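You operate a simulated robot arm through the tools that you are given. There is no shell and no other tool. Be economical: measure what you need, move in short steps, check, and stop when the job is done.

The job below is to be done with a simulated robot arm. You get a single attempt, and the scene is never put back.

Task
Press the belt reset button three times. Then take the green passed tray on the outfeed end of the belt and put it away on the shelf under the check bench. Then take the green pouch from the top of the loading stand and put it in the pink tray. Then fetch the brown carton from the top of the loading stand and set it in the cream tray. Then press the belt stop button three times. Then put the cream pack from the infeed shelf on the infeed end of the belt. Then press the plus button three times. Then push the clear door shut. Keep to this order. Set down upright: brown carton.

The check looks at the end state, three seconds after you hand in, the way a careful person would. Anything else that was tipped, shoved, dropped, spilled or broken makes it a failure.

Robot
A 7-joint arm with a vacuum gripper on a trunk, on a base that drives. Base frame: it is fixed to the floor where the robot stands at the start and does not move with it; the origin is under the middle of the robot, x ahead of it, y to its left, z up; the surface under the hand at the start is at about z = 1.018. Lengths are in m, angles in degrees, forces in N, time in s.
Its first joint turns from -149.0 to 149.0 degrees. Places, roughly: belt reset button [0.5, 0.2, 0.9]; belt stop button [4, 0, 1.1]; brown carton [5.25, 1.25, 1]; clear door [1.4, 1.1, 0.7]; cream pack [3.75, 0, 1]; cream tray (31x21x9 cm) [8.8, -0.5, 0.9]; green passed tray [1, 0.5, 1]; green pouch [5.25, 1, 0.75]; infeed end of the belt [3.8, 0.4, 1]; pink tray (31x21x9 cm) [7.6, 4.7, 0.9]; plus button [2.4, 1.1, 0.9]; shelf under the check bench [5.9, 4.9, 0.3]. Payload 1.06 kg.
Tool frame: the origin (TCP) lies in the middle of the cups' lips, and z points out of the cups. The gripper has 1 cup of 0.024 m across, covering 0.024 by 0.024 m (tool x, y); the bellows give 0.008 m. With the vacuum on, a cup seals on a smooth face that it is pressed against (1 to 4 N); it does not hold porous or soft things. The pull reaches 23 N.
Orientation is told as [roll, pitch, yaw] about the base's x, y, z axes, in that order, counted from this pose: with the cups facing straight down, the tool's x points along the base's -x, its y along +y and its z along -z.

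Tools
- The arm moves only by the tool arm_command. Its argument "targets" is one flat list of numbers, 7 for each row, row after row: the vacuum: 1 switches it on, 0 off, then the shift along the tool's x, y, z in m, then the turn, a rotation vector about the tool's x, y, z in degrees. In form: [vac, dx, dy, dz, ax, ay, az, vac, dx, dy, dz, ax, ay, az, ...]. A call has 1 to 20 rows; each row is the pose to reach, as a shift and turn from the pose commanded when the call began, along the tool's axes at that moment. Each row takes 0.2 s and may step no farther than 0.05 m and 8.6 degrees from the row before; otherwise, or with a gripper value out of range, the whole call is refused. A pose out of reach is approached as far as the arm can. The call stops where the force on the tool passes 40 N (or 10 N more than at its start, if that is more) or the arm is blocked; 0.2 s more then pass. The pull builds up within a second once a cup has sealed. Time passes only in rows, and 0.2 s behind the last, so rows that repeat a pose give it time. It gives the time, the measured TCP pose, the force on the tool (base axes) and the pull of the vacuum at its end, in the units of the frame above (readings bear some noise), with the torque about the TCP (base axes, N m) and any sound that the robot's microphone picked up.
- Cameras (640 x 400 px; columns grow to the right, rows downward): "scene" is now at [0.0438, 0.179, 1.6372]; the picture's right is [0.09, -1.00, 0.00], its down [-0.53, -0.05, -0.85] and it looks along [0.84, 0.08, -0.53] (base axes); focal length 285 px, centre (320, 200). "wrist" rides on the gripper at [0.078, 0.019, -0.096] in the tool frame; the picture's right is [-0.24, 0.97, 0.00], its down [-0.71, -0.17, -0.69] and it looks along [-0.67, -0.16, 0.73] (tool axes); focal length 243 px, centre (320, 200). There is no depth. A picture from a camera that has moved, and an enlarged one, comes with that camera's place and axes in the base frame and with its lens.
- get_image(camera): a new picture of that camera. No time passes.
- move_column(by): slides the trunk up (or, below 0, down) by that many m; the arm and the scene camera ride with it, the base frame stays. It gives what a move gives, with no picture.
- drive_base(legs): drives the robot by 1 to 6 legs, each [ahead, turn to the left] in m and degrees, along the robot's own axes; the way and the turn of a leg run together, so that a leg with both is an arc; at most 1.5 m and 180 degrees a leg. The arm and the cameras ride along, it lands a little off, and it stops where it bumps. It gives what a move gives.
- pan_tilt(pan, tilt): turns the head with the scene camera to pan (to the left, within 155 degrees either way) and tilt (down, from -29 to 69), counted from straight ahead of the robot. It gives what a move gives.
- close_up(camera, box): a new picture of the part [left, top, right, bottom] of that camera's present view, enlarged. No time passes.
- close_job(): hands the job in; it is judged then, once.

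Go step by step. Nothing tells you exact positions but the pictures and the camera data: compare them with the known pose of the tool, close in by small moves and look again before you grip or let go. The budget is 186 turns and 148 pictures, counting those below and the enlarged ones. Unless the task says otherwise, let go and move clear before handing in.

The tools are called after ">>>" by a JSON object that holds its "api" and its "payload". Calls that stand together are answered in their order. arm_command: Moves the arm, as the interface text tells. Its arguments: {"type":"object","properties":{"targets":{"type":"array","items":{"type":"number"}}},"required":["targets"]} The other tools are called the same way: move_column (by) slides the trunk up or down; drive_base (legs) drives the base; pan_tilt (pan, tilt) turns the head that bears the scene camera; get_image (camera) takes a picture; close_up (camera, box) takes an enlarged picture of a part of a camera's view; close_job () hands the job in.

At the start:

```text
t: 0.0
ee_pos: [0.7612, 0.1851, 1.3364]
orientation: [0.0, 0.1, 0.0]
force: [0.1, 0.3, 0.4]
moment: [0.01, 0.0, 0.03]
pull: 0.1
trunk travel left (down, up): [-0.682, 0.028]
robot x, y, heading: [-0.0, 0.0024, 0.4]
head pan, tilt: [5.2, 32.1]
```

scene: 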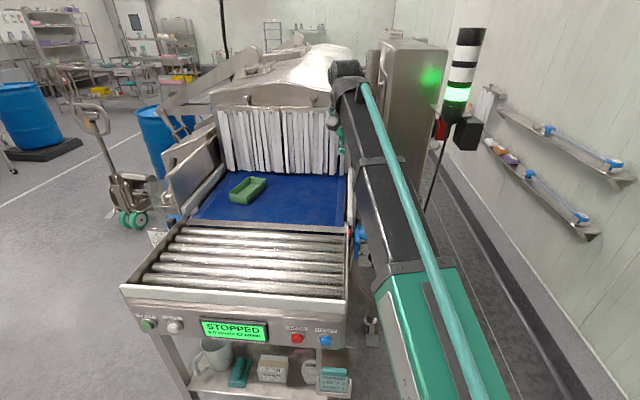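
wrist: 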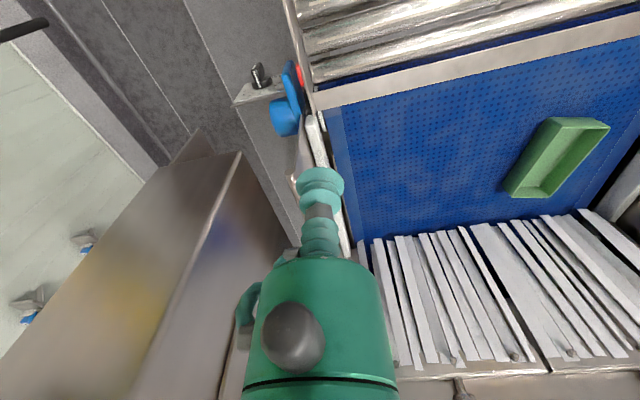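

I see the outfeed end of an x-ray/metal-detector style belt with a control panel facing the robot (buttons at the front). I'll look closely at the button labels first.

>>> {"api": "close_up", "payload": {"camera": "scene", "box": [120, 280, 360, 400]}}

>>> {"api": "close_up", "payload": {"camera": "scene", "box": [0, 0, 320, 200]}}

```text
2.67 times, centred on (240, 340) of scene
camera zoom: at [0.0438, 0.179, 1.6372], right [0.09, -1.0, 0.0], down [-0.53, -0.05, -0.85], along [0.84, 0.08, -0.53], focal length 760 px, centre (533, -173)
```

zoom: 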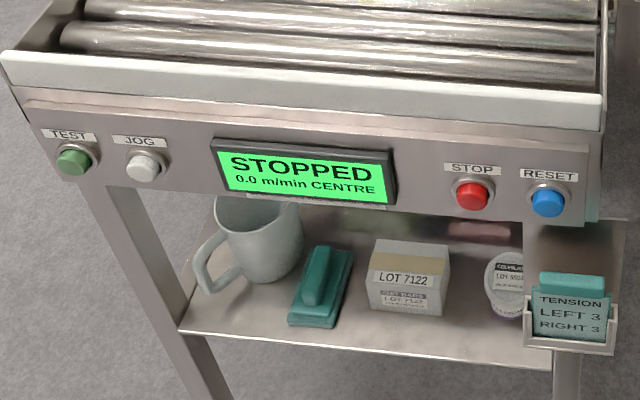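

```text
2.00 times, centred on (160, 100) of scene
camera zoom: at [0.0438, 0.179, 1.6372], right [0.09, -1.0, 0.0], down [-0.53, -0.05, -0.85], along [0.84, 0.08, -0.53], focal length 570 px, centre (640, 400)
```

zoom: 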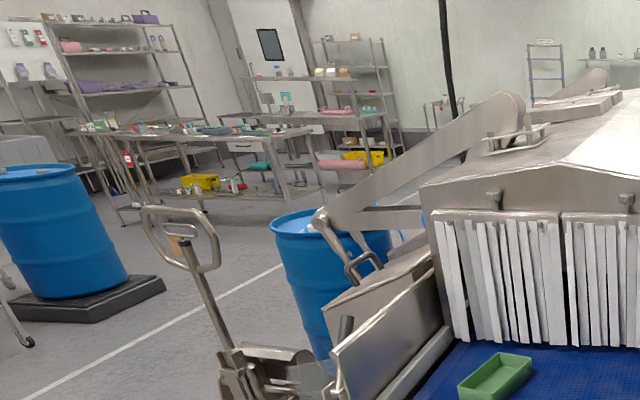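

The reset button is the blue one on the right of the front panel, near (0.49, 0.21, 0.90), facing me. I need to back up to point the tool horizontally, so I check behind first.

>>> {"api": "pan_tilt", "payload": {"pan": 150, "tilt": 25}}

>>> {"api": "get_image", "payload": {"camera": "scene"}}

>>> {"api": "pan_tilt", "payload": {"pan": 60, "tilt": 20}}

>>> {"api": "get_image", "payload": {"camera": "scene"}}

```text
t: 2.3
ee_pos: [0.7618, 0.1838, 1.3366]
orientation: [0.0, 0.0, 0.0]
force: [0.4, -0.2, 0.3]
moment: [-0.01, -0.01, -0.05]
pull: 0.0
trunk travel left (down, up): [-0.682, 0.028]
robot x, y, heading: [-0.0003, 0.0007, -0.1]
head pan, tilt: [150.0, 25.0]
```

```text
143 pictures are left
camera scene: at [-0.1252, 0.217, 1.6484], right [0.5, 0.87, 0.0], down [0.37, -0.21, -0.91], along [-0.78, 0.45, -0.42], focal length 285 px, centre (320, 200)
```

scene: 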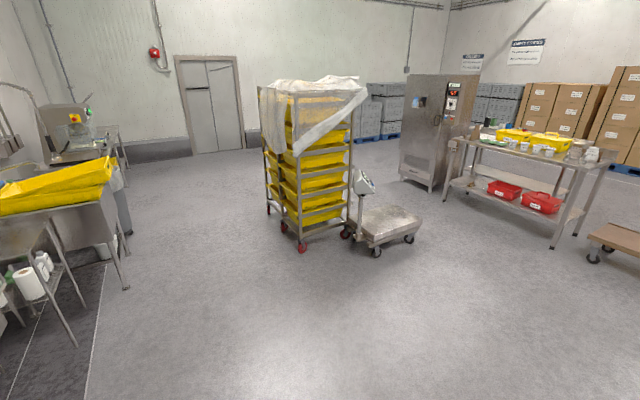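

```text
t: 3.9
ee_pos: [0.7607, 0.1847, 1.3356]
orientation: [0.0, -0.1, 0.0]
force: [-0.2, 0.7, 0.6]
moment: [0.02, -0.03, 0.03]
pull: 0.0
trunk travel left (down, up): [-0.682, 0.028]
robot x, y, heading: [-0.0002, 0.0005, -0.3]
head pan, tilt: [60.0, 20.0]
```

```text
142 pictures are left
camera scene: at [0.0011, 0.2516, 1.6565], right [0.87, -0.5, 0.0], down [-0.17, -0.3, -0.94], along [0.47, 0.81, -0.34], focal length 285 px, centre (320, 200)
```

scene: 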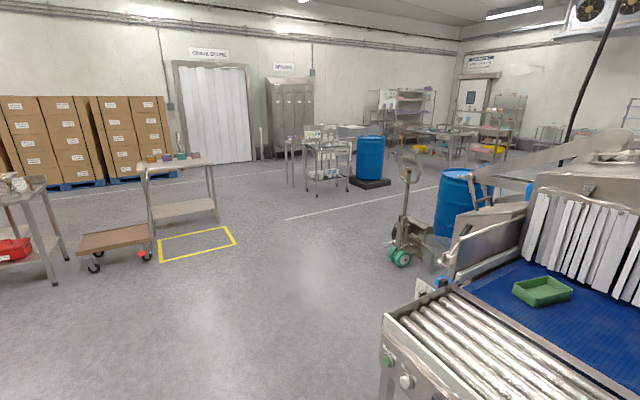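

Behind me is free. I back up 0.42 m with the arm staying high, then look again.

>>> {"api": "drive_base", "payload": {"legs": [[-0.42, 0]]}}

>>> {"api": "pan_tilt", "payload": {"pan": 5, "tilt": 40}}

>>> {"api": "get_image", "payload": {"camera": "scene"}}

```text
t: 6.5
ee_pos: [0.3421, 0.1864, 1.3372]
orientation: [0.0, 0.2, 0.1]
force: [0.4, -1.1, 0.5]
moment: [0.02, -0.01, 0.0]
pull: 0.0
trunk travel left (down, up): [-0.682, 0.028]
robot x, y, heading: [-0.4163, -0.0002, -0.1]
head pan, tilt: [60.0, 20.0]
```

```text
t: 7.8
ee_pos: [0.3442, 0.1857, 1.3354]
orientation: [0.0, 0.0, 0.1]
force: [0.0, 1.2, -0.3]
moment: [-0.02, 0.0, 0.05]
pull: 0.1
trunk travel left (down, up): [-0.682, 0.028]
robot x, y, heading: [-0.4189, -0.0002, 0.1]
head pan, tilt: [5.0, 40.0]
```

```text
141 pictures are left
camera scene: at [-0.3791, 0.1782, 1.6251], right [0.09, -1.0, 0.0], down [-0.64, -0.06, -0.77], along [0.76, 0.07, -0.64], focal length 285 px, centre (320, 200)
```

scene: 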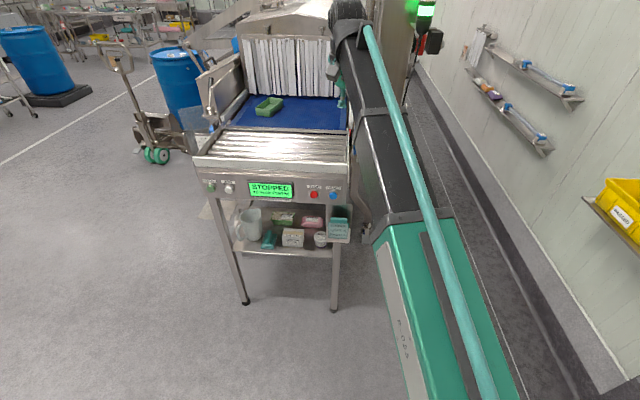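

I rotate the tool to point forward (about tool y by −90°), keeping the TCP in place.

>>> {"api": "arm_command", "payload": {"targets": [0, 0, 0, 0, 0, -8.2, 0, 0, 0, 0, 0, 0, -16.4, 0, 0, 0, 0, 0, 0, -24.6, 0, 0, 0, 0, 0, 0, -32.8, 0, 0, 0, 0, 0, 0, -41, 0, 0, 0, 0, 0, 0, -49.2, 0, 0, 0, 0, 0, 0, -57.4, 0, 0, 0, 0, 0, 0, -65.6, 0, 0, 0, 0, 0, 0, -73.8, 0, 0, 0, 0, 0, 0, -82, 0, 0, 0, 0, 0, 0, -90, 0]}}

>>> {"api": "move_column", "payload": {"by": -0.4}}

>>> {"api": "get_image", "payload": {"camera": "wrist"}}

>>> {"api": "get_image", "payload": {"camera": "scene"}}

```text
t: 10.2
ee_pos: [0.3414, 0.1861, 1.3367]
orientation: [-175.3, -89.9, 175.5]
force: [0.3, -0.7, 0.8]
moment: [0.0, -0.02, -0.01]
pull: 0.0
trunk travel left (down, up): [-0.682, 0.028]
robot x, y, heading: [-0.4152, 0.0002, 0.0]
head pan, tilt: [5.0, 40.0]
```

```text
t: 14.0
ee_pos: [0.3416, 0.186, 0.9353]
orientation: [-167.7, -90.0, 167.8]
force: [0.4, 0.4, 0.1]
moment: [0.01, 0.0, 0.02]
pull: 0.0
trunk travel left (down, up): [-0.282, 0.428]
robot x, y, heading: [-0.4168, -0.0023, 0.1]
head pan, tilt: [5.0, 40.0]
```

```text
140 pictures are left
camera wrist: at [0.2466, 0.2049, 0.8591], right [0.0, 0.97, 0.24], down [-0.68, -0.17, 0.71], along [0.73, -0.16, 0.67], focal length 243 px, centre (320, 200)
```

wrist: 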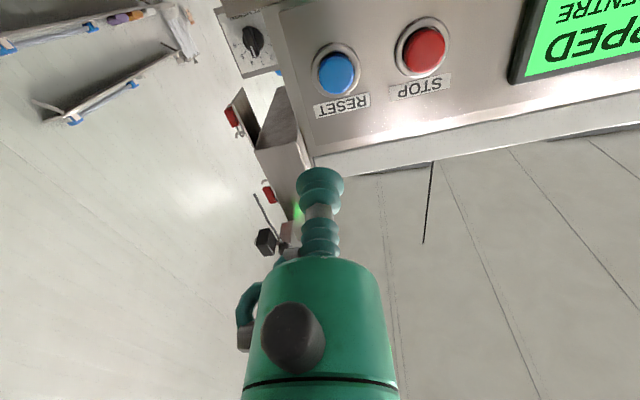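

```text
139 pictures are left
camera scene: at [-0.3792, 0.1781, 1.2252], right [0.09, -1.0, 0.0], down [-0.64, -0.06, -0.77], along [0.76, 0.07, -0.64], focal length 285 px, centre (320, 200)
```

scene: 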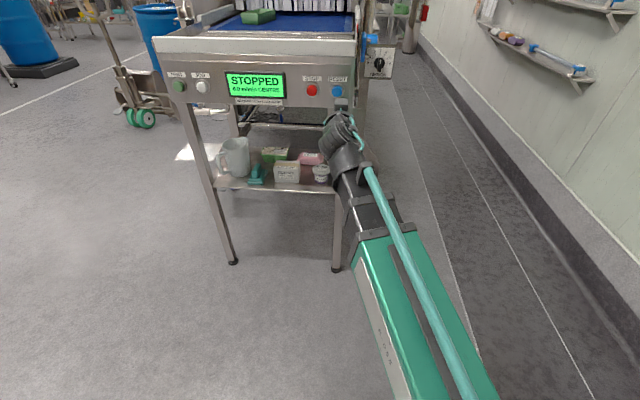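

Triangulated: button at about (0.490, 0.204, 0.928). I line up and stop short, then look.

>>> {"api": "arm_command", "payload": {"targets": [0, 0.007, 0.018, 0.04, 0, 0, 0, 0, 0.007, 0.018, 0.08, 0, 0, 0, 0, 0.007, 0.018, 0.115, 0, 0, 0, 0, 0.007, 0.018, 0.115, 0, 0, 0]}}

>>> {"api": "get_image", "payload": {"camera": "wrist"}}

>>> {"api": "close_up", "payload": {"camera": "scene", "box": [260, 40, 420, 140]}}

```text
t: 15.0
ee_pos: [0.4566, 0.2036, 0.9291]
orientation: [162.1, -90.0, -162.1]
force: [1.2, -0.5, -0.2]
moment: [-0.01, -0.01, 0.01]
pull: 0.1
trunk travel left (down, up): [-0.282, 0.428]
robot x, y, heading: [-0.4174, -0.0005, 0.0]
head pan, tilt: [5.0, 40.0]
```

```text
138 pictures are left
camera wrist: at [0.3618, 0.2226, 0.852], right [0.0, 0.97, 0.24], down [-0.68, -0.17, 0.71], along [0.73, -0.16, 0.67], focal length 243 px, centre (320, 200)
```

wrist: 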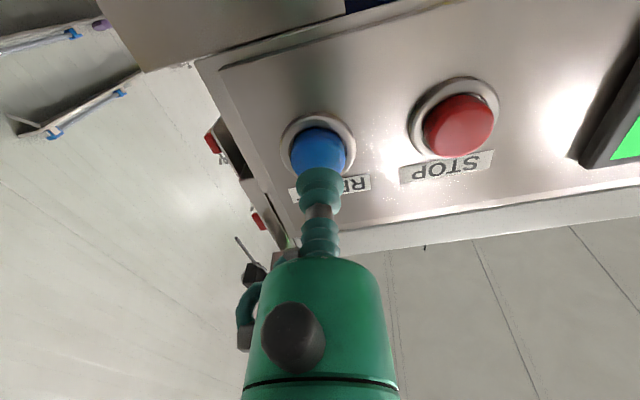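

```text
4.00 times, centred on (340, 90) of scene
camera zoom: at [-0.3791, 0.1781, 1.2251], right [0.09, -1.0, 0.0], down [-0.64, -0.06, -0.77], along [0.76, 0.07, -0.64], focal length 1140 px, centre (240, 640)
```

zoom: 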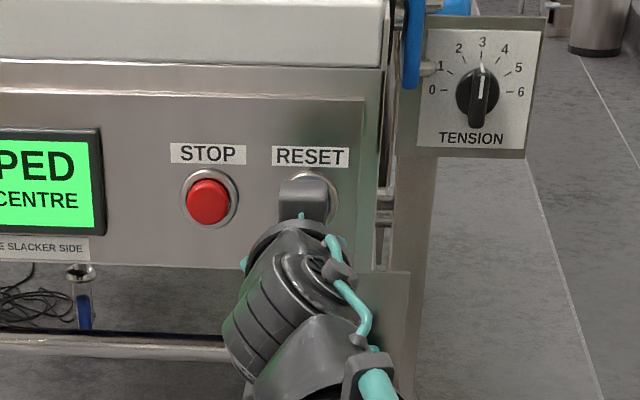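

Well aligned. First press: advance in small steps.

>>> {"api": "arm_command", "payload": {"targets": [0, 0, 0, 0.02, 0, 0, 0, 0, 0, 0, 0.026, 0, 0, 0, 0, 0, 0, 0.032, 0, 0, 0, 0, 0, 0, 0.036, 0, 0, 0]}}

>>> {"api": "close_up", "payload": {"camera": "scene", "box": [200, 40, 360, 140]}}

```text
t: 16.0
ee_pos: [0.4887, 0.2064, 0.9306]
orientation: [170.1, -90.0, -170.0]
force: [-29.2, -2.3, -8.4]
moment: [-0.08, -0.24, 0.02]
pull: 0.0
trunk travel left (down, up): [-0.282, 0.428]
robot x, y, heading: [-0.4163, -0.0015, 0.2]
head pan, tilt: [5.0, 40.0]
heard: click
```

```text
4.00 times, centred on (280, 90) of scene
camera zoom: at [-0.3813, 0.1781, 1.225], right [0.09, -1.0, 0.0], down [-0.64, -0.06, -0.77], along [0.76, 0.07, -0.64], focal length 1140 px, centre (480, 640)
```

zoom: 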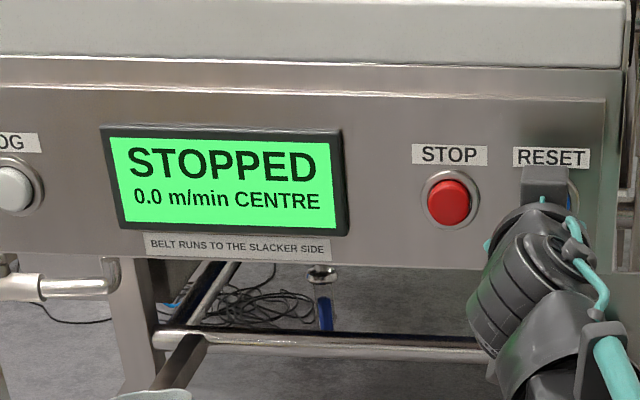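

Press 1 clicked. Retract and press a second time.

>>> {"api": "arm_command", "payload": {"targets": [0, 0, 0, -0.02, 0, 0, 0, 0, 0, 0, -0.03, 0, 0, 0, 0, 0, 0, -0.03, 0, 0, 0]}}

>>> {"api": "arm_command", "payload": {"targets": [0, 0, 0, 0.014, 0, 0, 0, 0, 0, 0, 0.02, 0, 0, 0, 0, 0, 0, 0.026, 0, 0, 0, 0, 0, 0, 0.03, 0, 0, 0]}}

>>> {"api": "arm_command", "payload": {"targets": [0, 0, 0, -0.02, 0, 0, 0, 0, 0, 0, -0.03, 0, 0, 0, 0, 0, 0, -0.03, 0, 0, 0]}}

```text
t: 16.8
ee_pos: [0.4628, 0.2036, 0.93]
orientation: [-175.4, -90.0, 175.5]
force: [0.1, -0.1, 0.0]
moment: [0.03, -0.02, 0.01]
pull: 0.1
trunk travel left (down, up): [-0.282, 0.428]
robot x, y, heading: [-0.4203, -0.001, -0.0]
head pan, tilt: [5.0, 40.0]
```

```text
t: 17.8
ee_pos: [0.49, 0.2039, 0.9282]
orientation: [170.6, -90.0, -170.5]
force: [-30.4, 0.1, -8.3]
moment: [0.02, -0.22, 0.0]
pull: 0.0
trunk travel left (down, up): [-0.282, 0.428]
robot x, y, heading: [-0.4185, -0.0017, 0.1]
head pan, tilt: [5.0, 40.0]
heard: click
```

```text
t: 18.6
ee_pos: [0.4632, 0.203, 0.9289]
orientation: [-164.7, -90.1, 164.8]
force: [0.0, 0.7, -0.1]
moment: [0.03, 0.03, -0.01]
pull: 0.1
trunk travel left (down, up): [-0.282, 0.428]
robot x, y, heading: [-0.4206, -0.0, 0.3]
head pan, tilt: [5.0, 40.0]
```

Two clicks so far; third press, then retreat well back.

>>> {"api": "arm_command", "payload": {"targets": [0, 0, 0, 0.014, 0, 0, 0, 0, 0, 0, 0.02, 0, 0, 0, 0, 0, 0, 0.026, 0, 0, 0, 0, 0, 0, 0.03, 0, 0, 0]}}

>>> {"api": "arm_command", "payload": {"targets": [0, 0, 0, -0.02, 0, 0, 0, 0, 0, 0, -0.06, 0, 0, 0, 0, 0, 0, -0.11, 0, 0, 0, 0, 0, 0, -0.14, 0, 0, 0]}}

>>> {"api": "get_image", "payload": {"camera": "scene"}}

```text
t: 19.6
ee_pos: [0.489, 0.2046, 0.9292]
orientation: [151.9, -90.0, -151.9]
force: [-33.3, -3.6, -11.2]
moment: [-0.07, -0.28, 0.09]
pull: 0.0
trunk travel left (down, up): [-0.282, 0.428]
robot x, y, heading: [-0.4229, -0.0018, -0.0]
head pan, tilt: [5.0, 40.0]
heard: click
```

```text
t: 20.6
ee_pos: [0.3515, 0.2043, 0.9293]
orientation: [-133.6, -90.0, 133.8]
force: [0.4, 0.5, 0.4]
moment: [0.04, -0.01, 0.0]
pull: 0.0
trunk travel left (down, up): [-0.282, 0.428]
robot x, y, heading: [-0.4225, -0.0016, 0.2]
head pan, tilt: [5.0, 40.0]
```

```text
135 pictures are left
camera scene: at [-0.379, 0.178, 1.2251], right [0.09, -1.0, 0.0], down [-0.64, -0.06, -0.77], along [0.76, 0.07, -0.64], focal length 285 px, centre (320, 200)
```

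scene: 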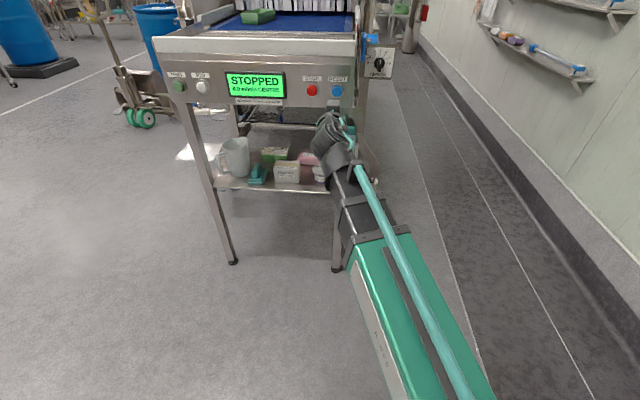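

Three clicks; reset done. Now raise the trunk and point the tool down again before approaching the green tray.

>>> {"api": "move_column", "payload": {"by": 0.4}}

>>> {"api": "arm_command", "payload": {"targets": [0, 0, 0, 0, 0, 8.2, 0, 0, 0, 0, 0, 0, 16.4, 0, 0, 0, 0, 0, 0, 24.6, 0, 0, 0, 0, 0, 0, 32.8, 0, 0, 0, 0, 0, 0, 41, 0, 0, 0, 0, 0, 0, 49.2, 0, 0, 0, 0, 0, 0, 57.4, 0, 0, 0, 0, 0, 0, 65.6, 0, 0, 0, 0, 0, 0, 73.8, 0, 0, 0, 0, 0, 0, 82, 0, 0, 0, 0, 0, 0, 90, 0]}}

>>> {"api": "drive_base", "payload": {"legs": [[0, 30], [0.55, 0], [0, -30]]}}

>>> {"api": "pan_tilt", "payload": {"pan": 0, "tilt": 35}}

>>> {"api": "get_image", "payload": {"camera": "scene"}}

>>> {"api": "get_image", "payload": {"camera": "wrist"}}

```text
t: 24.4
ee_pos: [0.3533, 0.2039, 1.329]
orientation: [-148.8, -90.0, 149.0]
force: [0.8, -0.2, -0.7]
moment: [0.0, 0.0, 0.0]
pull: 0.0
trunk travel left (down, up): [-0.682, 0.028]
robot x, y, heading: [-0.4209, -0.0024, -0.2]
head pan, tilt: [5.0, 40.0]
```

```text
t: 26.8
ee_pos: [0.353, 0.2046, 1.3285]
orientation: [0.0, 0.2, 0.1]
force: [0.7, 0.2, 0.4]
moment: [0.0, 0.02, 0.01]
pull: 0.1
trunk travel left (down, up): [-0.682, 0.028]
robot x, y, heading: [-0.419, 0.0014, 0.2]
head pan, tilt: [5.0, 40.0]
```

```text
t: 32.9
ee_pos: [0.8254, 0.4797, 1.3282]
orientation: [0.0, 0.0, 0.0]
force: [0.6, 0.1, 1.5]
moment: [-0.01, -0.02, 0.02]
pull: 0.0
trunk travel left (down, up): [-0.682, 0.028]
robot x, y, heading: [0.052, 0.2781, 0.1]
head pan, tilt: [5.0, 40.0]
```

```text
t: 33.6
ee_pos: [0.8246, 0.48, 1.3282]
orientation: [0.0, 0.0, 0.0]
force: [0.0, 0.1, 0.4]
moment: [-0.02, 0.02, 0.0]
pull: 0.1
trunk travel left (down, up): [-0.682, 0.028]
robot x, y, heading: [0.0535, 0.2725, -0.1]
head pan, tilt: [0.0, 35.0]
```

```text
134 pictures are left
camera scene: at [0.0964, 0.4474, 1.6326], right [0.0, -1.0, 0.0], down [-0.57, 0.0, -0.82], along [0.82, 0.0, -0.57], focal length 285 px, centre (320, 200)
```

scene: 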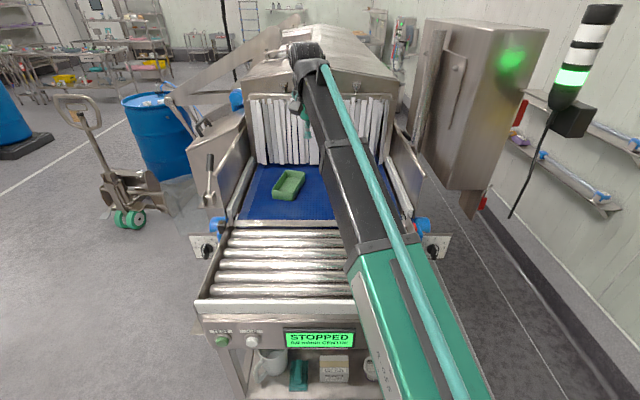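

```text
133 pictures are left
camera wrist: at [0.7471, 0.4995, 1.4248], right [0.23, 0.97, 0.0], down [0.71, -0.17, 0.69], along [0.67, -0.16, -0.73], focal length 243 px, centre (320, 200)
```

wrist: 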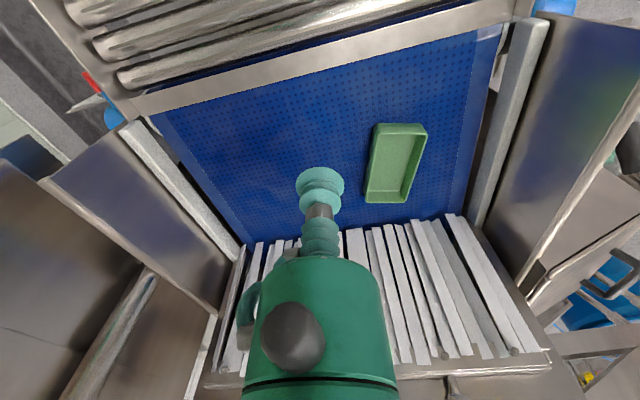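

Green tray floor is near (1.06, 0.58, ~1.02), about 16×8.5 cm, long axis −10°. That's slightly beyond reach; I check my base's clearance to the conveyor.

>>> {"api": "pan_tilt", "payload": {"pan": 10, "tilt": 69}}

>>> {"api": "get_image", "payload": {"camera": "scene"}}

```text
t: 34.6
ee_pos: [0.8253, 0.4807, 1.3277]
orientation: [0.0, 0.0, 0.0]
force: [-0.2, -0.7, 0.2]
moment: [-0.02, -0.03, 0.04]
pull: 0.0
trunk travel left (down, up): [-0.682, 0.028]
robot x, y, heading: [0.0536, 0.2806, 0.2]
head pan, tilt: [10.0, 68.8]
```

```text
132 pictures are left
camera scene: at [0.0634, 0.457, 1.589], right [0.17, -0.98, 0.0], down [-0.92, -0.16, -0.36], along [0.36, 0.06, -0.93], focal length 285 px, centre (320, 200)
```

scene: 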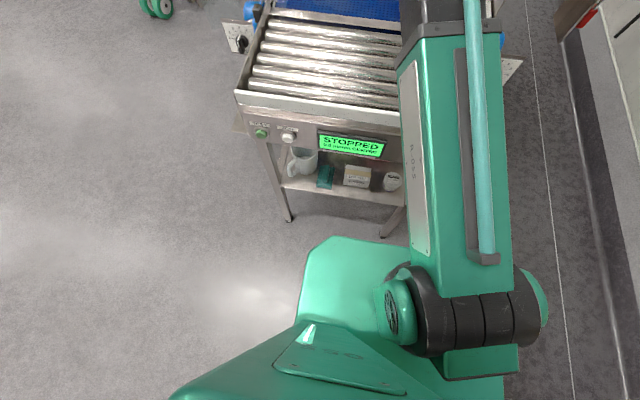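

Base front is ~0.1 m from the conveyor legs, so I shift left via a backed-off path and come forward only slightly, to about (0.11, 0.50).

>>> {"api": "drive_base", "payload": {"legs": [[-0.35, 0], [0, 40], [0.34, 0], [0, -40], [0.14, 0]]}}

>>> {"api": "get_image", "payload": {"camera": "wrist"}}

>>> {"api": "pan_tilt", "payload": {"pan": 0, "tilt": 30}}

>>> {"api": "get_image", "payload": {"camera": "scene"}}

```text
t: 43.4
ee_pos: [0.8869, 0.6785, 1.3268]
orientation: [0.0, 0.2, -1.2]
force: [0.0, 0.4, 0.4]
moment: [0.0, 0.02, 0.0]
pull: 0.1
trunk travel left (down, up): [-0.682, 0.028]
robot x, y, heading: [0.107, 0.4923, -1.1]
head pan, tilt: [10.0, 68.8]
```

```text
131 pictures are left
camera wrist: at [0.8091, 0.6993, 1.424], right [0.26, 0.97, 0.0], down [0.7, -0.19, 0.68], along [0.66, -0.18, -0.73], focal length 243 px, centre (320, 200)
```

wrist: 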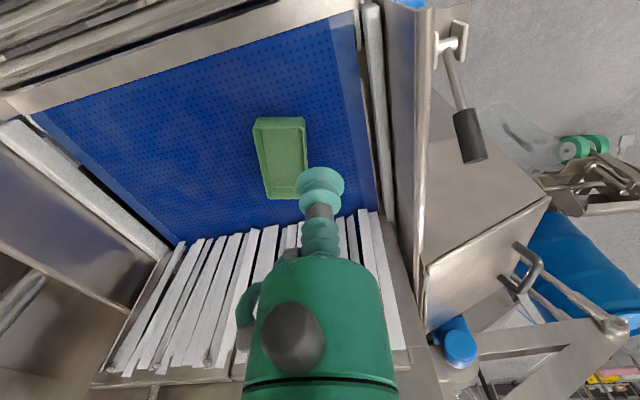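

```text
t: 44.4
ee_pos: [0.8856, 0.6776, 1.3282]
orientation: [0.0, 0.1, -1.2]
force: [0.4, -0.2, -0.2]
moment: [-0.01, 0.01, 0.01]
pull: 0.0
trunk travel left (down, up): [-0.682, 0.028]
robot x, y, heading: [0.1125, 0.4883, -1.1]
head pan, tilt: [0.0, 30.0]
```

```text
130 pictures are left
camera scene: at [0.1581, 0.6612, 1.6404], right [-0.02, -1.0, 0.0], down [-0.5, 0.01, -0.87], along [0.87, -0.02, -0.5], focal length 285 px, centre (320, 200)
```

scene: 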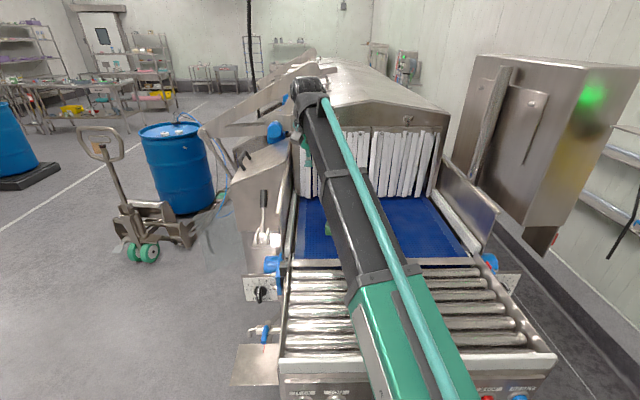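

The two views agree on tray centre (1.026, 0.572), rim z ≈1.055. I move above it at height.

>>> {"api": "arm_command", "payload": {"targets": [0, -0.0355, -0.026, 0, 0, 0, 0, 0, -0.071, -0.0515, 0, 0, 0, 0, 0, -0.1065, -0.077, 0, 0, 0, 0, 0, -0.142, -0.103, 0, 0, 0, 0, 0, -0.142, -0.103, 0.05, 0, 0, 0, 0, -0.142, -0.103, 0.1, 0, 0, 0, 0, -0.142, -0.103, 0.1, 0, 0, 0]}}

>>> {"api": "get_image", "payload": {"camera": "wrist"}}

>>> {"api": "get_image", "payload": {"camera": "scene"}}

```text
t: 46.0
ee_pos: [1.023, 0.5723, 1.2289]
orientation: [0.0, 0.0, -1.2]
force: [0.0, -0.2, -0.7]
moment: [0.02, 0.02, 0.01]
pull: 0.0
trunk travel left (down, up): [-0.682, 0.028]
robot x, y, heading: [0.1124, 0.4929, -0.8]
head pan, tilt: [0.0, 30.0]
```

```text
129 pictures are left
camera wrist: at [0.9464, 0.5936, 1.3248], right [0.26, 0.97, 0.0], down [0.7, -0.19, 0.69], along [0.66, -0.17, -0.73], focal length 243 px, centre (320, 200)
```

wrist: 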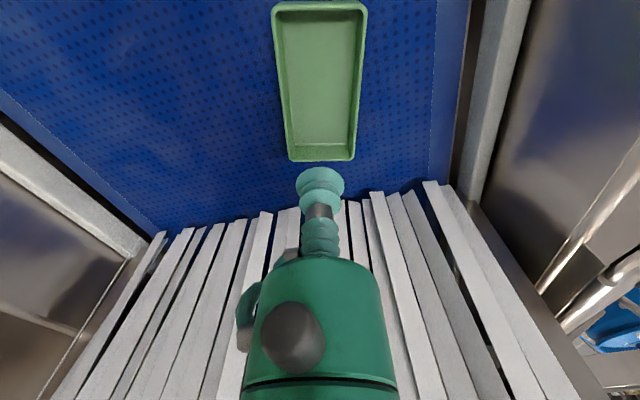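

```text
128 pictures are left
camera scene: at [0.1579, 0.6611, 1.6405], right [-0.02, -1.0, 0.0], down [-0.5, 0.01, -0.87], along [0.87, -0.02, -0.5], focal length 285 px, centre (320, 200)
```

scene: 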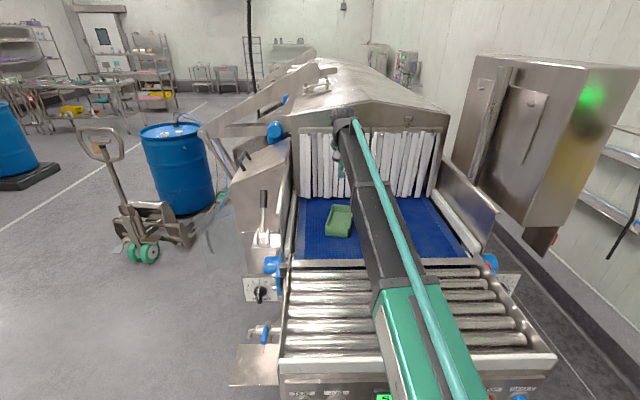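

Refined centre (1.042, 0.571). Descend above the tray floor and check.

>>> {"api": "arm_command", "payload": {"targets": [0, -0.019, 0, 0.03, 0, 0, 0, 0, -0.019, 0, 0.07, 0, 0, 0, 0, -0.019, 0, 0.11, 0, 0, 0, 0, -0.019, 0, 0.15, 0, 0, 0, 0, -0.019, 0, 0.165, 0, 0, 0, 0, -0.019, 0, 0.165, 0, 0, 0]}}

>>> {"api": "get_image", "payload": {"camera": "wrist"}}

>>> {"api": "close_up", "payload": {"camera": "scene", "box": [240, 100, 480, 250]}}

```text
t: 47.4
ee_pos: [1.0447, 0.5746, 1.0631]
orientation: [-0.1, 0.0, -1.2]
force: [0.4, 0.1, -1.0]
moment: [0.01, 0.01, -0.03]
pull: 0.0
trunk travel left (down, up): [-0.682, 0.028]
robot x, y, heading: [0.1093, 0.4915, -1.1]
head pan, tilt: [0.0, 30.0]
```

```text
127 pictures are left
camera wrist: at [0.9656, 0.5954, 1.1594], right [0.26, 0.97, 0.0], down [0.7, -0.19, 0.69], along [0.66, -0.18, -0.73], focal length 243 px, centre (320, 200)
```

wrist: 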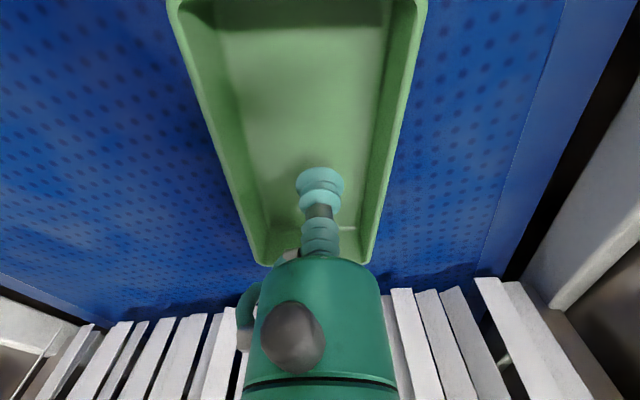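

```text
2.67 times, centred on (360, 175) of scene
camera zoom: at [0.158, 0.6611, 1.6405], right [-0.02, -1.0, 0.0], down [-0.5, 0.01, -0.87], along [0.87, -0.02, -0.5], focal length 760 px, centre (213, 267)
```

zoom: 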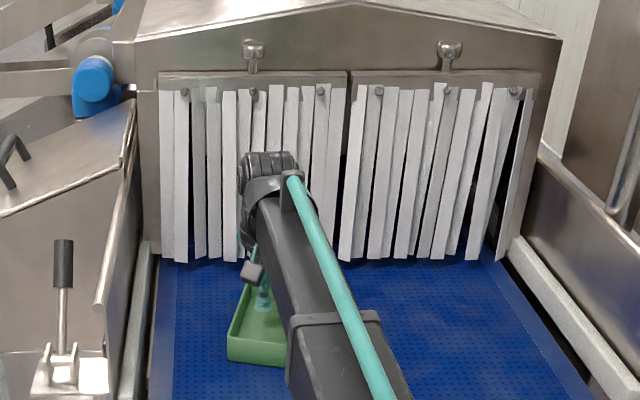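

Slightly off laterally; shift −y by ~1 cm and descend with vacuum on until contact.

>>> {"api": "arm_command", "payload": {"targets": [1, -0.004, -0.0105, 0.02, 0, 0, 0, 1, -0.004, -0.0105, 0.032, 0, 0, 0, 1, -0.004, -0.0105, 0.036, 0, 0, 0, 1, -0.004, -0.0105, 0.036, 0, 0, 0]}}

```text
t: 48.4
ee_pos: [1.0472, 0.5621, 1.0263]
orientation: [-0.1, 0.0, -1.2]
force: [0.0, -0.3, 1.2]
moment: [-0.01, 0.01, 0.0]
pull: 22.9
trunk travel left (down, up): [-0.682, 0.028]
robot x, y, heading: [0.1103, 0.4919, -1.0]
head pan, tilt: [0.0, 30.0]
```

Sealed. Lift gently and retract.

>>> {"api": "arm_command", "payload": {"targets": [1, 0, 0, -0.01, 0, 0, 0, 1, 0, 0, -0.03, 0, 0, 0, 1, 0, 0, -0.06, 0, 0, 0, 1, 0.01, 0, -0.1, 0, 0, 0, 1, 0.03, 0, -0.14, 0, 0, 0, 1, 0.05, 0, -0.18, 0, 0, 0, 1, 0.07, 0, -0.22, 0, 0, 0, 1, 0.1, 0, -0.25, 0, 0, 0, 1, 0.14, 0, -0.27, 0, 0, 0]}}

>>> {"api": "pan_tilt", "payload": {"pan": 50, "tilt": 15}}

>>> {"api": "get_image", "payload": {"camera": "scene"}}

>>> {"api": "get_image", "payload": {"camera": "wrist"}}

```text
t: 50.4
ee_pos: [0.9064, 0.5653, 1.2986]
orientation: [0.0, 0.1, -1.2]
force: [0.1, 0.6, -1.3]
moment: [0.02, -0.04, 0.0]
pull: 23.0
trunk travel left (down, up): [-0.682, 0.028]
robot x, y, heading: [0.1106, 0.4901, -1.0]
head pan, tilt: [0.0, 30.0]
```

```text
t: 51.6
ee_pos: [0.9085, 0.5649, 1.2982]
orientation: [0.0, -0.1, -1.3]
force: [-0.4, 0.2, -1.8]
moment: [-0.02, 0.0, -0.02]
pull: 22.9
trunk travel left (down, up): [-0.682, 0.028]
robot x, y, heading: [0.1124, 0.492, -1.1]
head pan, tilt: [50.0, 15.0]
```

```text
125 pictures are left
camera scene: at [0.1292, 0.7332, 1.6646], right [0.75, -0.66, 0.0], down [-0.17, -0.2, -0.97], along [0.64, 0.73, -0.26], focal length 285 px, centre (320, 200)
```

scene: 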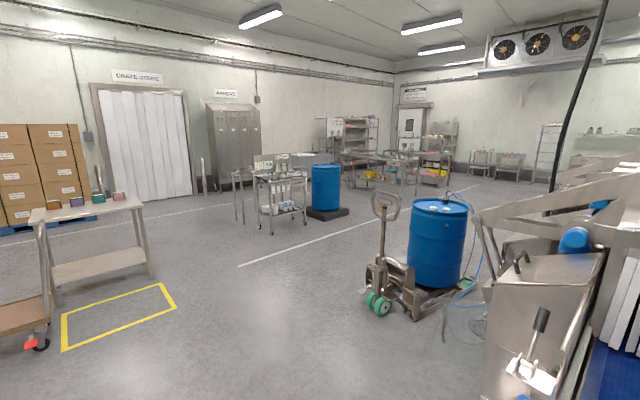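

```text
124 pictures are left
camera wrist: at [0.8302, 0.5861, 1.3943], right [0.26, 0.97, 0.0], down [0.7, -0.19, 0.69], along [0.66, -0.18, -0.73], focal length 243 px, centre (320, 200)
```

wrist: 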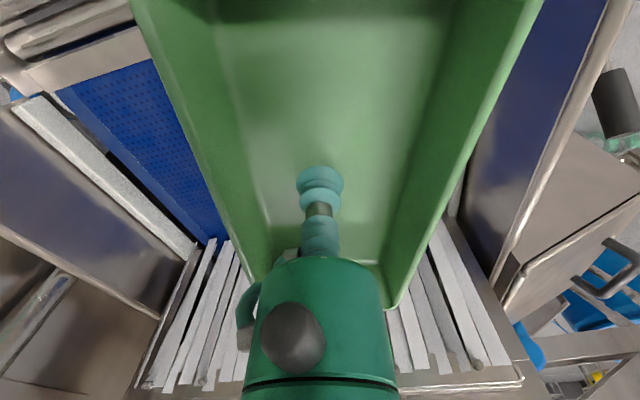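

The tray is held level. I look closer at the check bench area to plan the route.

>>> {"api": "close_up", "payload": {"camera": "scene", "box": [220, 70, 540, 270]}}

>>> {"api": "close_up", "payload": {"camera": "scene", "box": [310, 100, 470, 200]}}

```text
2.00 times, centred on (380, 170) of scene
camera zoom: at [0.1292, 0.7332, 1.6646], right [0.75, -0.66, 0.0], down [-0.17, -0.2, -0.97], along [0.64, 0.73, -0.26], focal length 570 px, centre (200, 260)
```

zoom: 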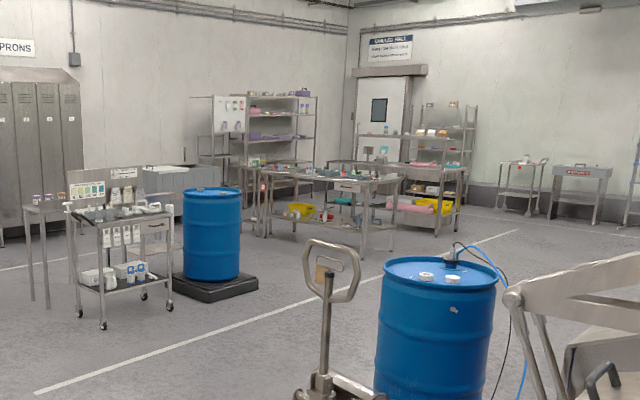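

```text
4.00 times, centred on (390, 150) of scene
camera zoom: at [0.1292, 0.7332, 1.6646], right [0.75, -0.66, 0.0], down [-0.17, -0.2, -0.97], along [0.64, 0.73, -0.26], focal length 1140 px, centre (40, 400)
```

zoom: 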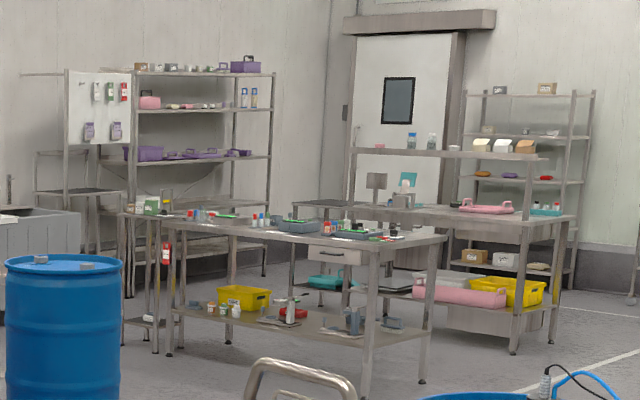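

The near bench (x 5.6–6.2, y 4.2–5.8) is the check bench. I back off the conveyor and drive around the left of the pallet truck.

>>> {"api": "drive_base", "payload": {"legs": [[-0.35, 0], [0, 63], [1.4, 0], [1.35, 0], [0, -60]]}}

>>> {"api": "pan_tilt", "payload": {"pan": 0, "tilt": 20}}

>>> {"api": "get_image", "payload": {"camera": "scene"}}

```text
t: 72.2
ee_pos: [1.822, 3.0561, 1.2964]
orientation: [0.0, -0.1, 2.6]
force: [-0.2, 0.0, -1.7]
moment: [0.03, 0.01, 0.0]
pull: 23.2
trunk travel left (down, up): [-0.682, 0.028]
robot x, y, heading: [1.033, 2.9275, 2.5]
head pan, tilt: [50.0, 15.0]
```

```text
t: 73.4
ee_pos: [1.8206, 3.0563, 1.2968]
orientation: [0.0, 0.0, 2.6]
force: [0.4, 0.6, -2.5]
moment: [-0.03, 0.01, 0.03]
pull: 23.2
trunk travel left (down, up): [-0.682, 0.028]
robot x, y, heading: [1.0318, 2.9289, 2.8]
head pan, tilt: [0.0, 20.0]
```

```text
121 pictures are left
camera scene: at [1.07, 3.1025, 1.6565], right [0.05, -1.0, 0.0], down [-0.34, -0.02, -0.94], along [0.94, 0.05, -0.34], focal length 285 px, centre (320, 200)
```

scene: 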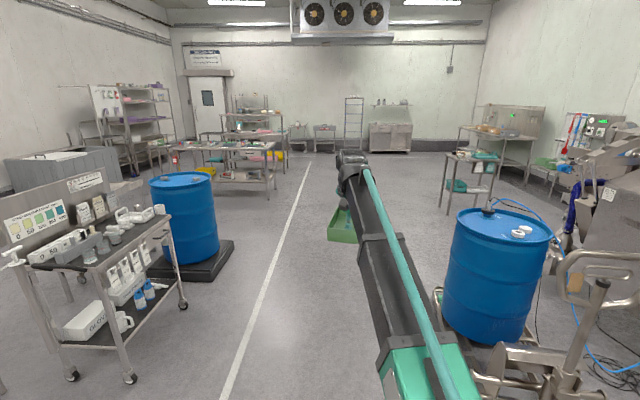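

Clear corridor ahead. Drive along, then up to the bench front.

>>> {"api": "drive_base", "payload": {"legs": [[1.5, 0], [1.5, 0], [0.5, 0], [0, 87], [1.4, 0], [0, -88]]}}

>>> {"api": "get_image", "payload": {"camera": "scene"}}

>>> {"api": "get_image", "payload": {"camera": "wrist"}}

```text
t: 104.5
ee_pos: [5.2886, 4.7085, 1.2983]
orientation: [-0.1, -0.1, 3.2]
force: [0.4, -0.8, -0.7]
moment: [-0.02, 0.0, 0.01]
pull: 23.3
trunk travel left (down, up): [-0.682, 0.028]
robot x, y, heading: [4.4965, 4.5773, 3.3]
head pan, tilt: [0.0, 20.0]
```

```text
120 pictures are left
camera scene: at [4.5362, 4.7481, 1.6566], right [0.06, -1.0, 0.0], down [-0.34, -0.02, -0.94], along [0.94, 0.05, -0.34], focal length 285 px, centre (320, 200)
```

scene: 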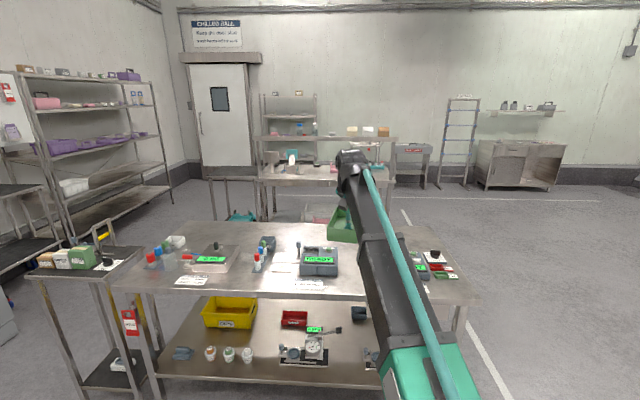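

```text
119 pictures are left
camera wrist: at [5.2091, 4.7247, 1.3944], right [0.18, 0.98, 0.0], down [0.72, -0.13, 0.69], along [0.67, -0.12, -0.73], focal length 243 px, centre (320, 200)
```

wrist: 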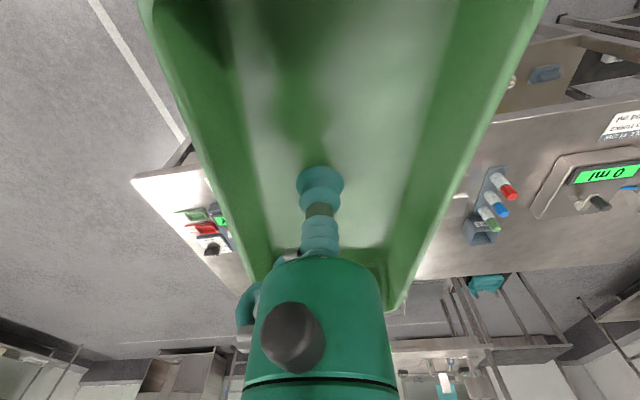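

Bench front edge at x≈5.5, top z≈0.9, shelf front edge ≈5.55. I lower the trunk in front of the bench to see the shelf and get the arm to its height.

>>> {"api": "move_column", "payload": {"by": -0.66}}

>>> {"api": "pan_tilt", "payload": {"pan": 0, "tilt": 25}}

>>> {"api": "get_image", "payload": {"camera": "scene"}}

>>> {"api": "get_image", "payload": {"camera": "wrist"}}

```text
refused: -0.66 is not a number from -0.4 to 0.4
```

```text
t: 105.2
ee_pos: [5.288, 4.7101, 1.2988]
orientation: [0.0, 0.1, 3.2]
force: [-0.8, -0.4, -0.9]
moment: [-0.02, -0.02, -0.02]
pull: 23.3
trunk travel left (down, up): [-0.682, 0.028]
robot x, y, heading: [4.496, 4.5758, 3.3]
head pan, tilt: [0.0, 25.0]
```

```text
118 pictures are left
camera scene: at [4.5352, 4.7482, 1.6485], right [0.06, -1.0, 0.0], down [-0.42, -0.02, -0.91], along [0.9, 0.05, -0.42], focal length 285 px, centre (320, 200)
```

scene: 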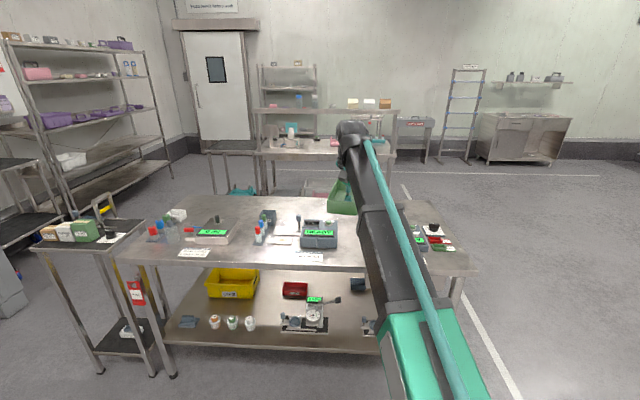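

```text
117 pictures are left
camera wrist: at [5.209, 4.7248, 1.3944], right [0.18, 0.98, 0.0], down [0.72, -0.13, 0.69], along [0.67, -0.12, -0.73], focal length 243 px, centre (320, 200)
```

wrist: 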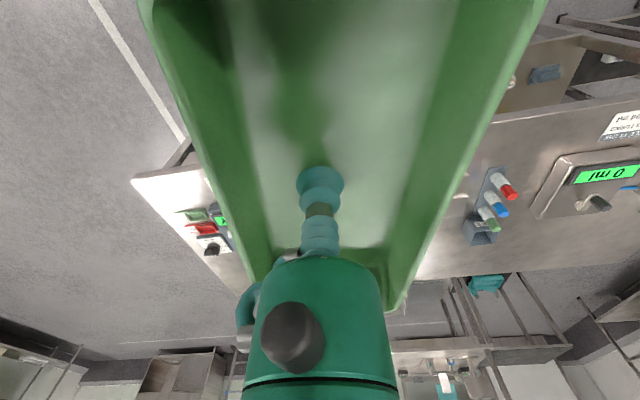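

>>> {"api": "move_column", "payload": {"by": -0.4}}

>>> {"api": "move_column", "payload": {"by": -0.26}}

>>> {"api": "get_image", "payload": {"camera": "scene"}}

```text
t: 109.0
ee_pos: [5.2891, 4.7104, 0.897]
orientation: [0.0, 0.0, 3.1]
force: [0.1, 1.3, -0.9]
moment: [0.01, 0.0, 0.03]
pull: 23.1
trunk travel left (down, up): [-0.282, 0.428]
robot x, y, heading: [4.4996, 4.575, 3.0]
head pan, tilt: [0.0, 25.0]
```

```text
t: 111.7
ee_pos: [5.2882, 4.708, 0.6376]
orientation: [0.0, 0.0, 3.2]
force: [-0.3, 0.3, -0.9]
moment: [-0.04, -0.02, 0.01]
pull: 23.1
trunk travel left (down, up): [-0.022, 0.688]
robot x, y, heading: [4.4987, 4.5752, 3.4]
head pan, tilt: [0.0, 25.0]
```

```text
116 pictures are left
camera scene: at [4.5351, 4.7482, 0.9885], right [0.06, -1.0, 0.0], down [-0.42, -0.02, -0.91], along [0.9, 0.05, -0.42], focal length 285 px, centre (320, 200)
```

scene: 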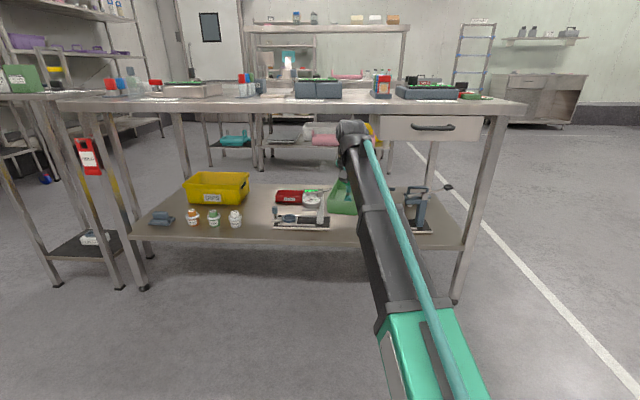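

There is a free gap on the shelf between the balance (y≥4.77) and the grey device (y≤4.57); target centre (5.67, 4.67). I lower the arm below bench level in front, then drive in.

>>> {"api": "arm_command", "payload": {"targets": [1, 0, -0.01, 0.04, 0, 0, 0, 1, 0, -0.02, 0.08, 0, 0, 0, 1, 0, -0.03, 0.12, 0, 0, 0, 1, 0, -0.04, 0.16, 0, 0, 0, 1, 0, -0.05, 0.19, 0, 0, 0, 1, 0, -0.05, 0.19, 0, 0, 0]}}

>>> {"api": "get_image", "payload": {"camera": "scene"}}

>>> {"api": "get_image", "payload": {"camera": "wrist"}}

```text
t: 113.1
ee_pos: [5.2912, 4.661, 0.4465]
orientation: [0.0, 0.0, 3.2]
force: [0.2, -0.9, -1.5]
moment: [-0.03, 0.0, 0.04]
pull: 22.8
trunk travel left (down, up): [-0.022, 0.688]
robot x, y, heading: [4.4992, 4.5742, 3.3]
head pan, tilt: [0.0, 25.0]
```

```text
115 pictures are left
camera scene: at [4.5351, 4.7482, 0.9884], right [0.06, -1.0, 0.0], down [-0.42, -0.02, -0.91], along [0.9, 0.05, -0.42], focal length 285 px, centre (320, 200)
```

scene: 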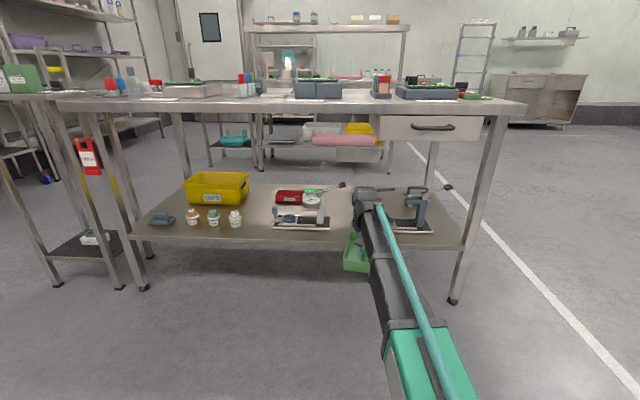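

```text
114 pictures are left
camera wrist: at [5.212, 4.6741, 0.543], right [0.18, 0.98, 0.0], down [0.72, -0.13, 0.69], along [0.67, -0.12, -0.73], focal length 243 px, centre (320, 200)
```

wrist: 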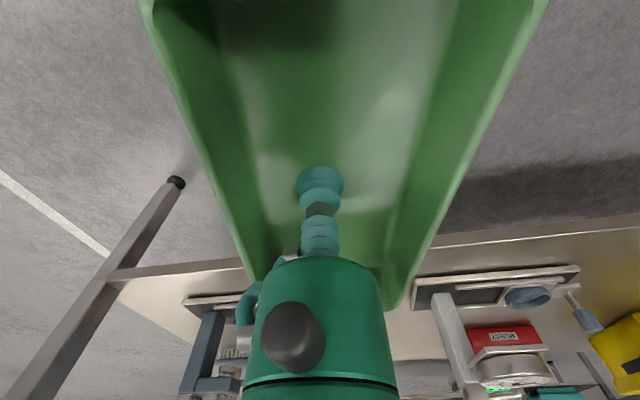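

Drive in 0.27 m.

>>> {"api": "drive_base", "payload": {"legs": [[0.27, 0]]}}

>>> {"api": "get_image", "payload": {"camera": "wrist"}}

>>> {"api": "get_image", "payload": {"camera": "scene"}}

```text
t: 115.0
ee_pos: [5.5591, 4.6719, 0.4466]
orientation: [0.0, 0.1, 3.2]
force: [-0.1, 0.1, -1.7]
moment: [0.01, 0.0, 0.02]
pull: 23.1
trunk travel left (down, up): [-0.022, 0.688]
robot x, y, heading: [4.7661, 4.5886, 3.2]
head pan, tilt: [0.0, 25.0]
```

```text
113 pictures are left
camera wrist: at [5.4802, 4.6878, 0.5433], right [0.18, 0.98, 0.0], down [0.72, -0.13, 0.69], along [0.67, -0.13, -0.73], focal length 243 px, centre (320, 200)
```

wrist: 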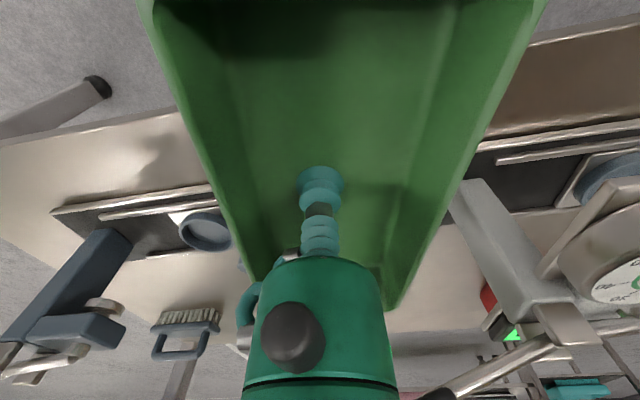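

```text
112 pictures are left
camera scene: at [4.8036, 4.7633, 0.9884], right [0.06, -1.0, 0.0], down [-0.42, -0.02, -0.91], along [0.9, 0.05, -0.42], focal length 285 px, centre (320, 200)
```

scene: 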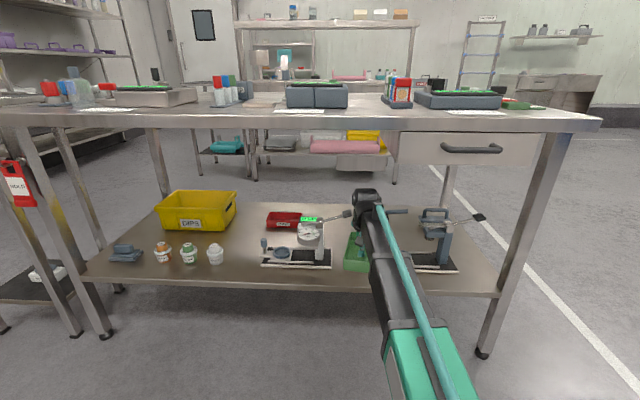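

Target TCP (5.65, 4.675). Extend then descend most of the way, then look.

>>> {"api": "arm_command", "payload": {"targets": [1, -0.03, 0, 0, 0, 0, 0, 1, -0.06, -0.001, 0, 0, 0, 0, 1, -0.091, -0.002, 0, 0, 0, 0, 1, -0.091, -0.002, 0.03, 0, 0, 0, 1, -0.091, -0.002, 0.06, 0, 0, 0, 1, -0.091, -0.002, 0.09, 0, 0, 0, 1, -0.091, -0.002, 0.09, 0, 0, 0]}}

>>> {"api": "get_image", "payload": {"camera": "wrist"}}

>>> {"api": "close_up", "payload": {"camera": "scene", "box": [220, 150, 500, 325]}}

```text
t: 116.6
ee_pos: [5.6495, 4.6795, 0.3569]
orientation: [0.0, 0.0, 3.4]
force: [-31.2, 10.8, 2.4]
moment: [-1.19, -3.46, 0.79]
pull: 23.3
trunk travel left (down, up): [-0.022, 0.688]
robot x, y, heading: [4.7633, 4.5889, 3.6]
head pan, tilt: [0.0, 25.0]
```

```text
111 pictures are left
camera wrist: at [5.5698, 4.6941, 0.4538], right [0.18, 0.98, 0.0], down [0.72, -0.13, 0.69], along [0.67, -0.12, -0.73], focal length 243 px, centre (320, 200)
```

wrist: 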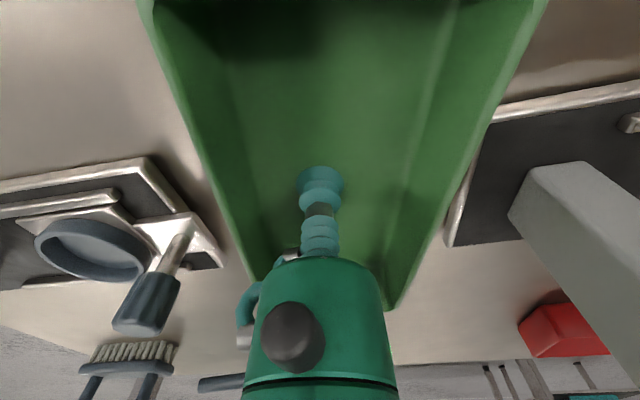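

```text
2.29 times, centred on (360, 238) of scene
camera zoom: at [4.8014, 4.7637, 0.9885], right [0.06, -1.0, 0.0], down [-0.42, -0.03, -0.91], along [0.91, 0.05, -0.42], focal length 652 px, centre (229, 114)
```

zoom: 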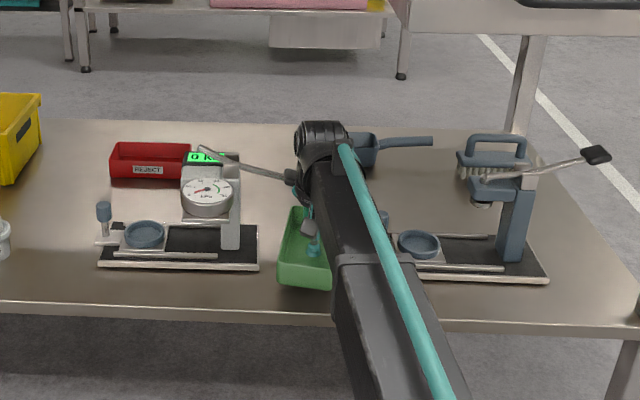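

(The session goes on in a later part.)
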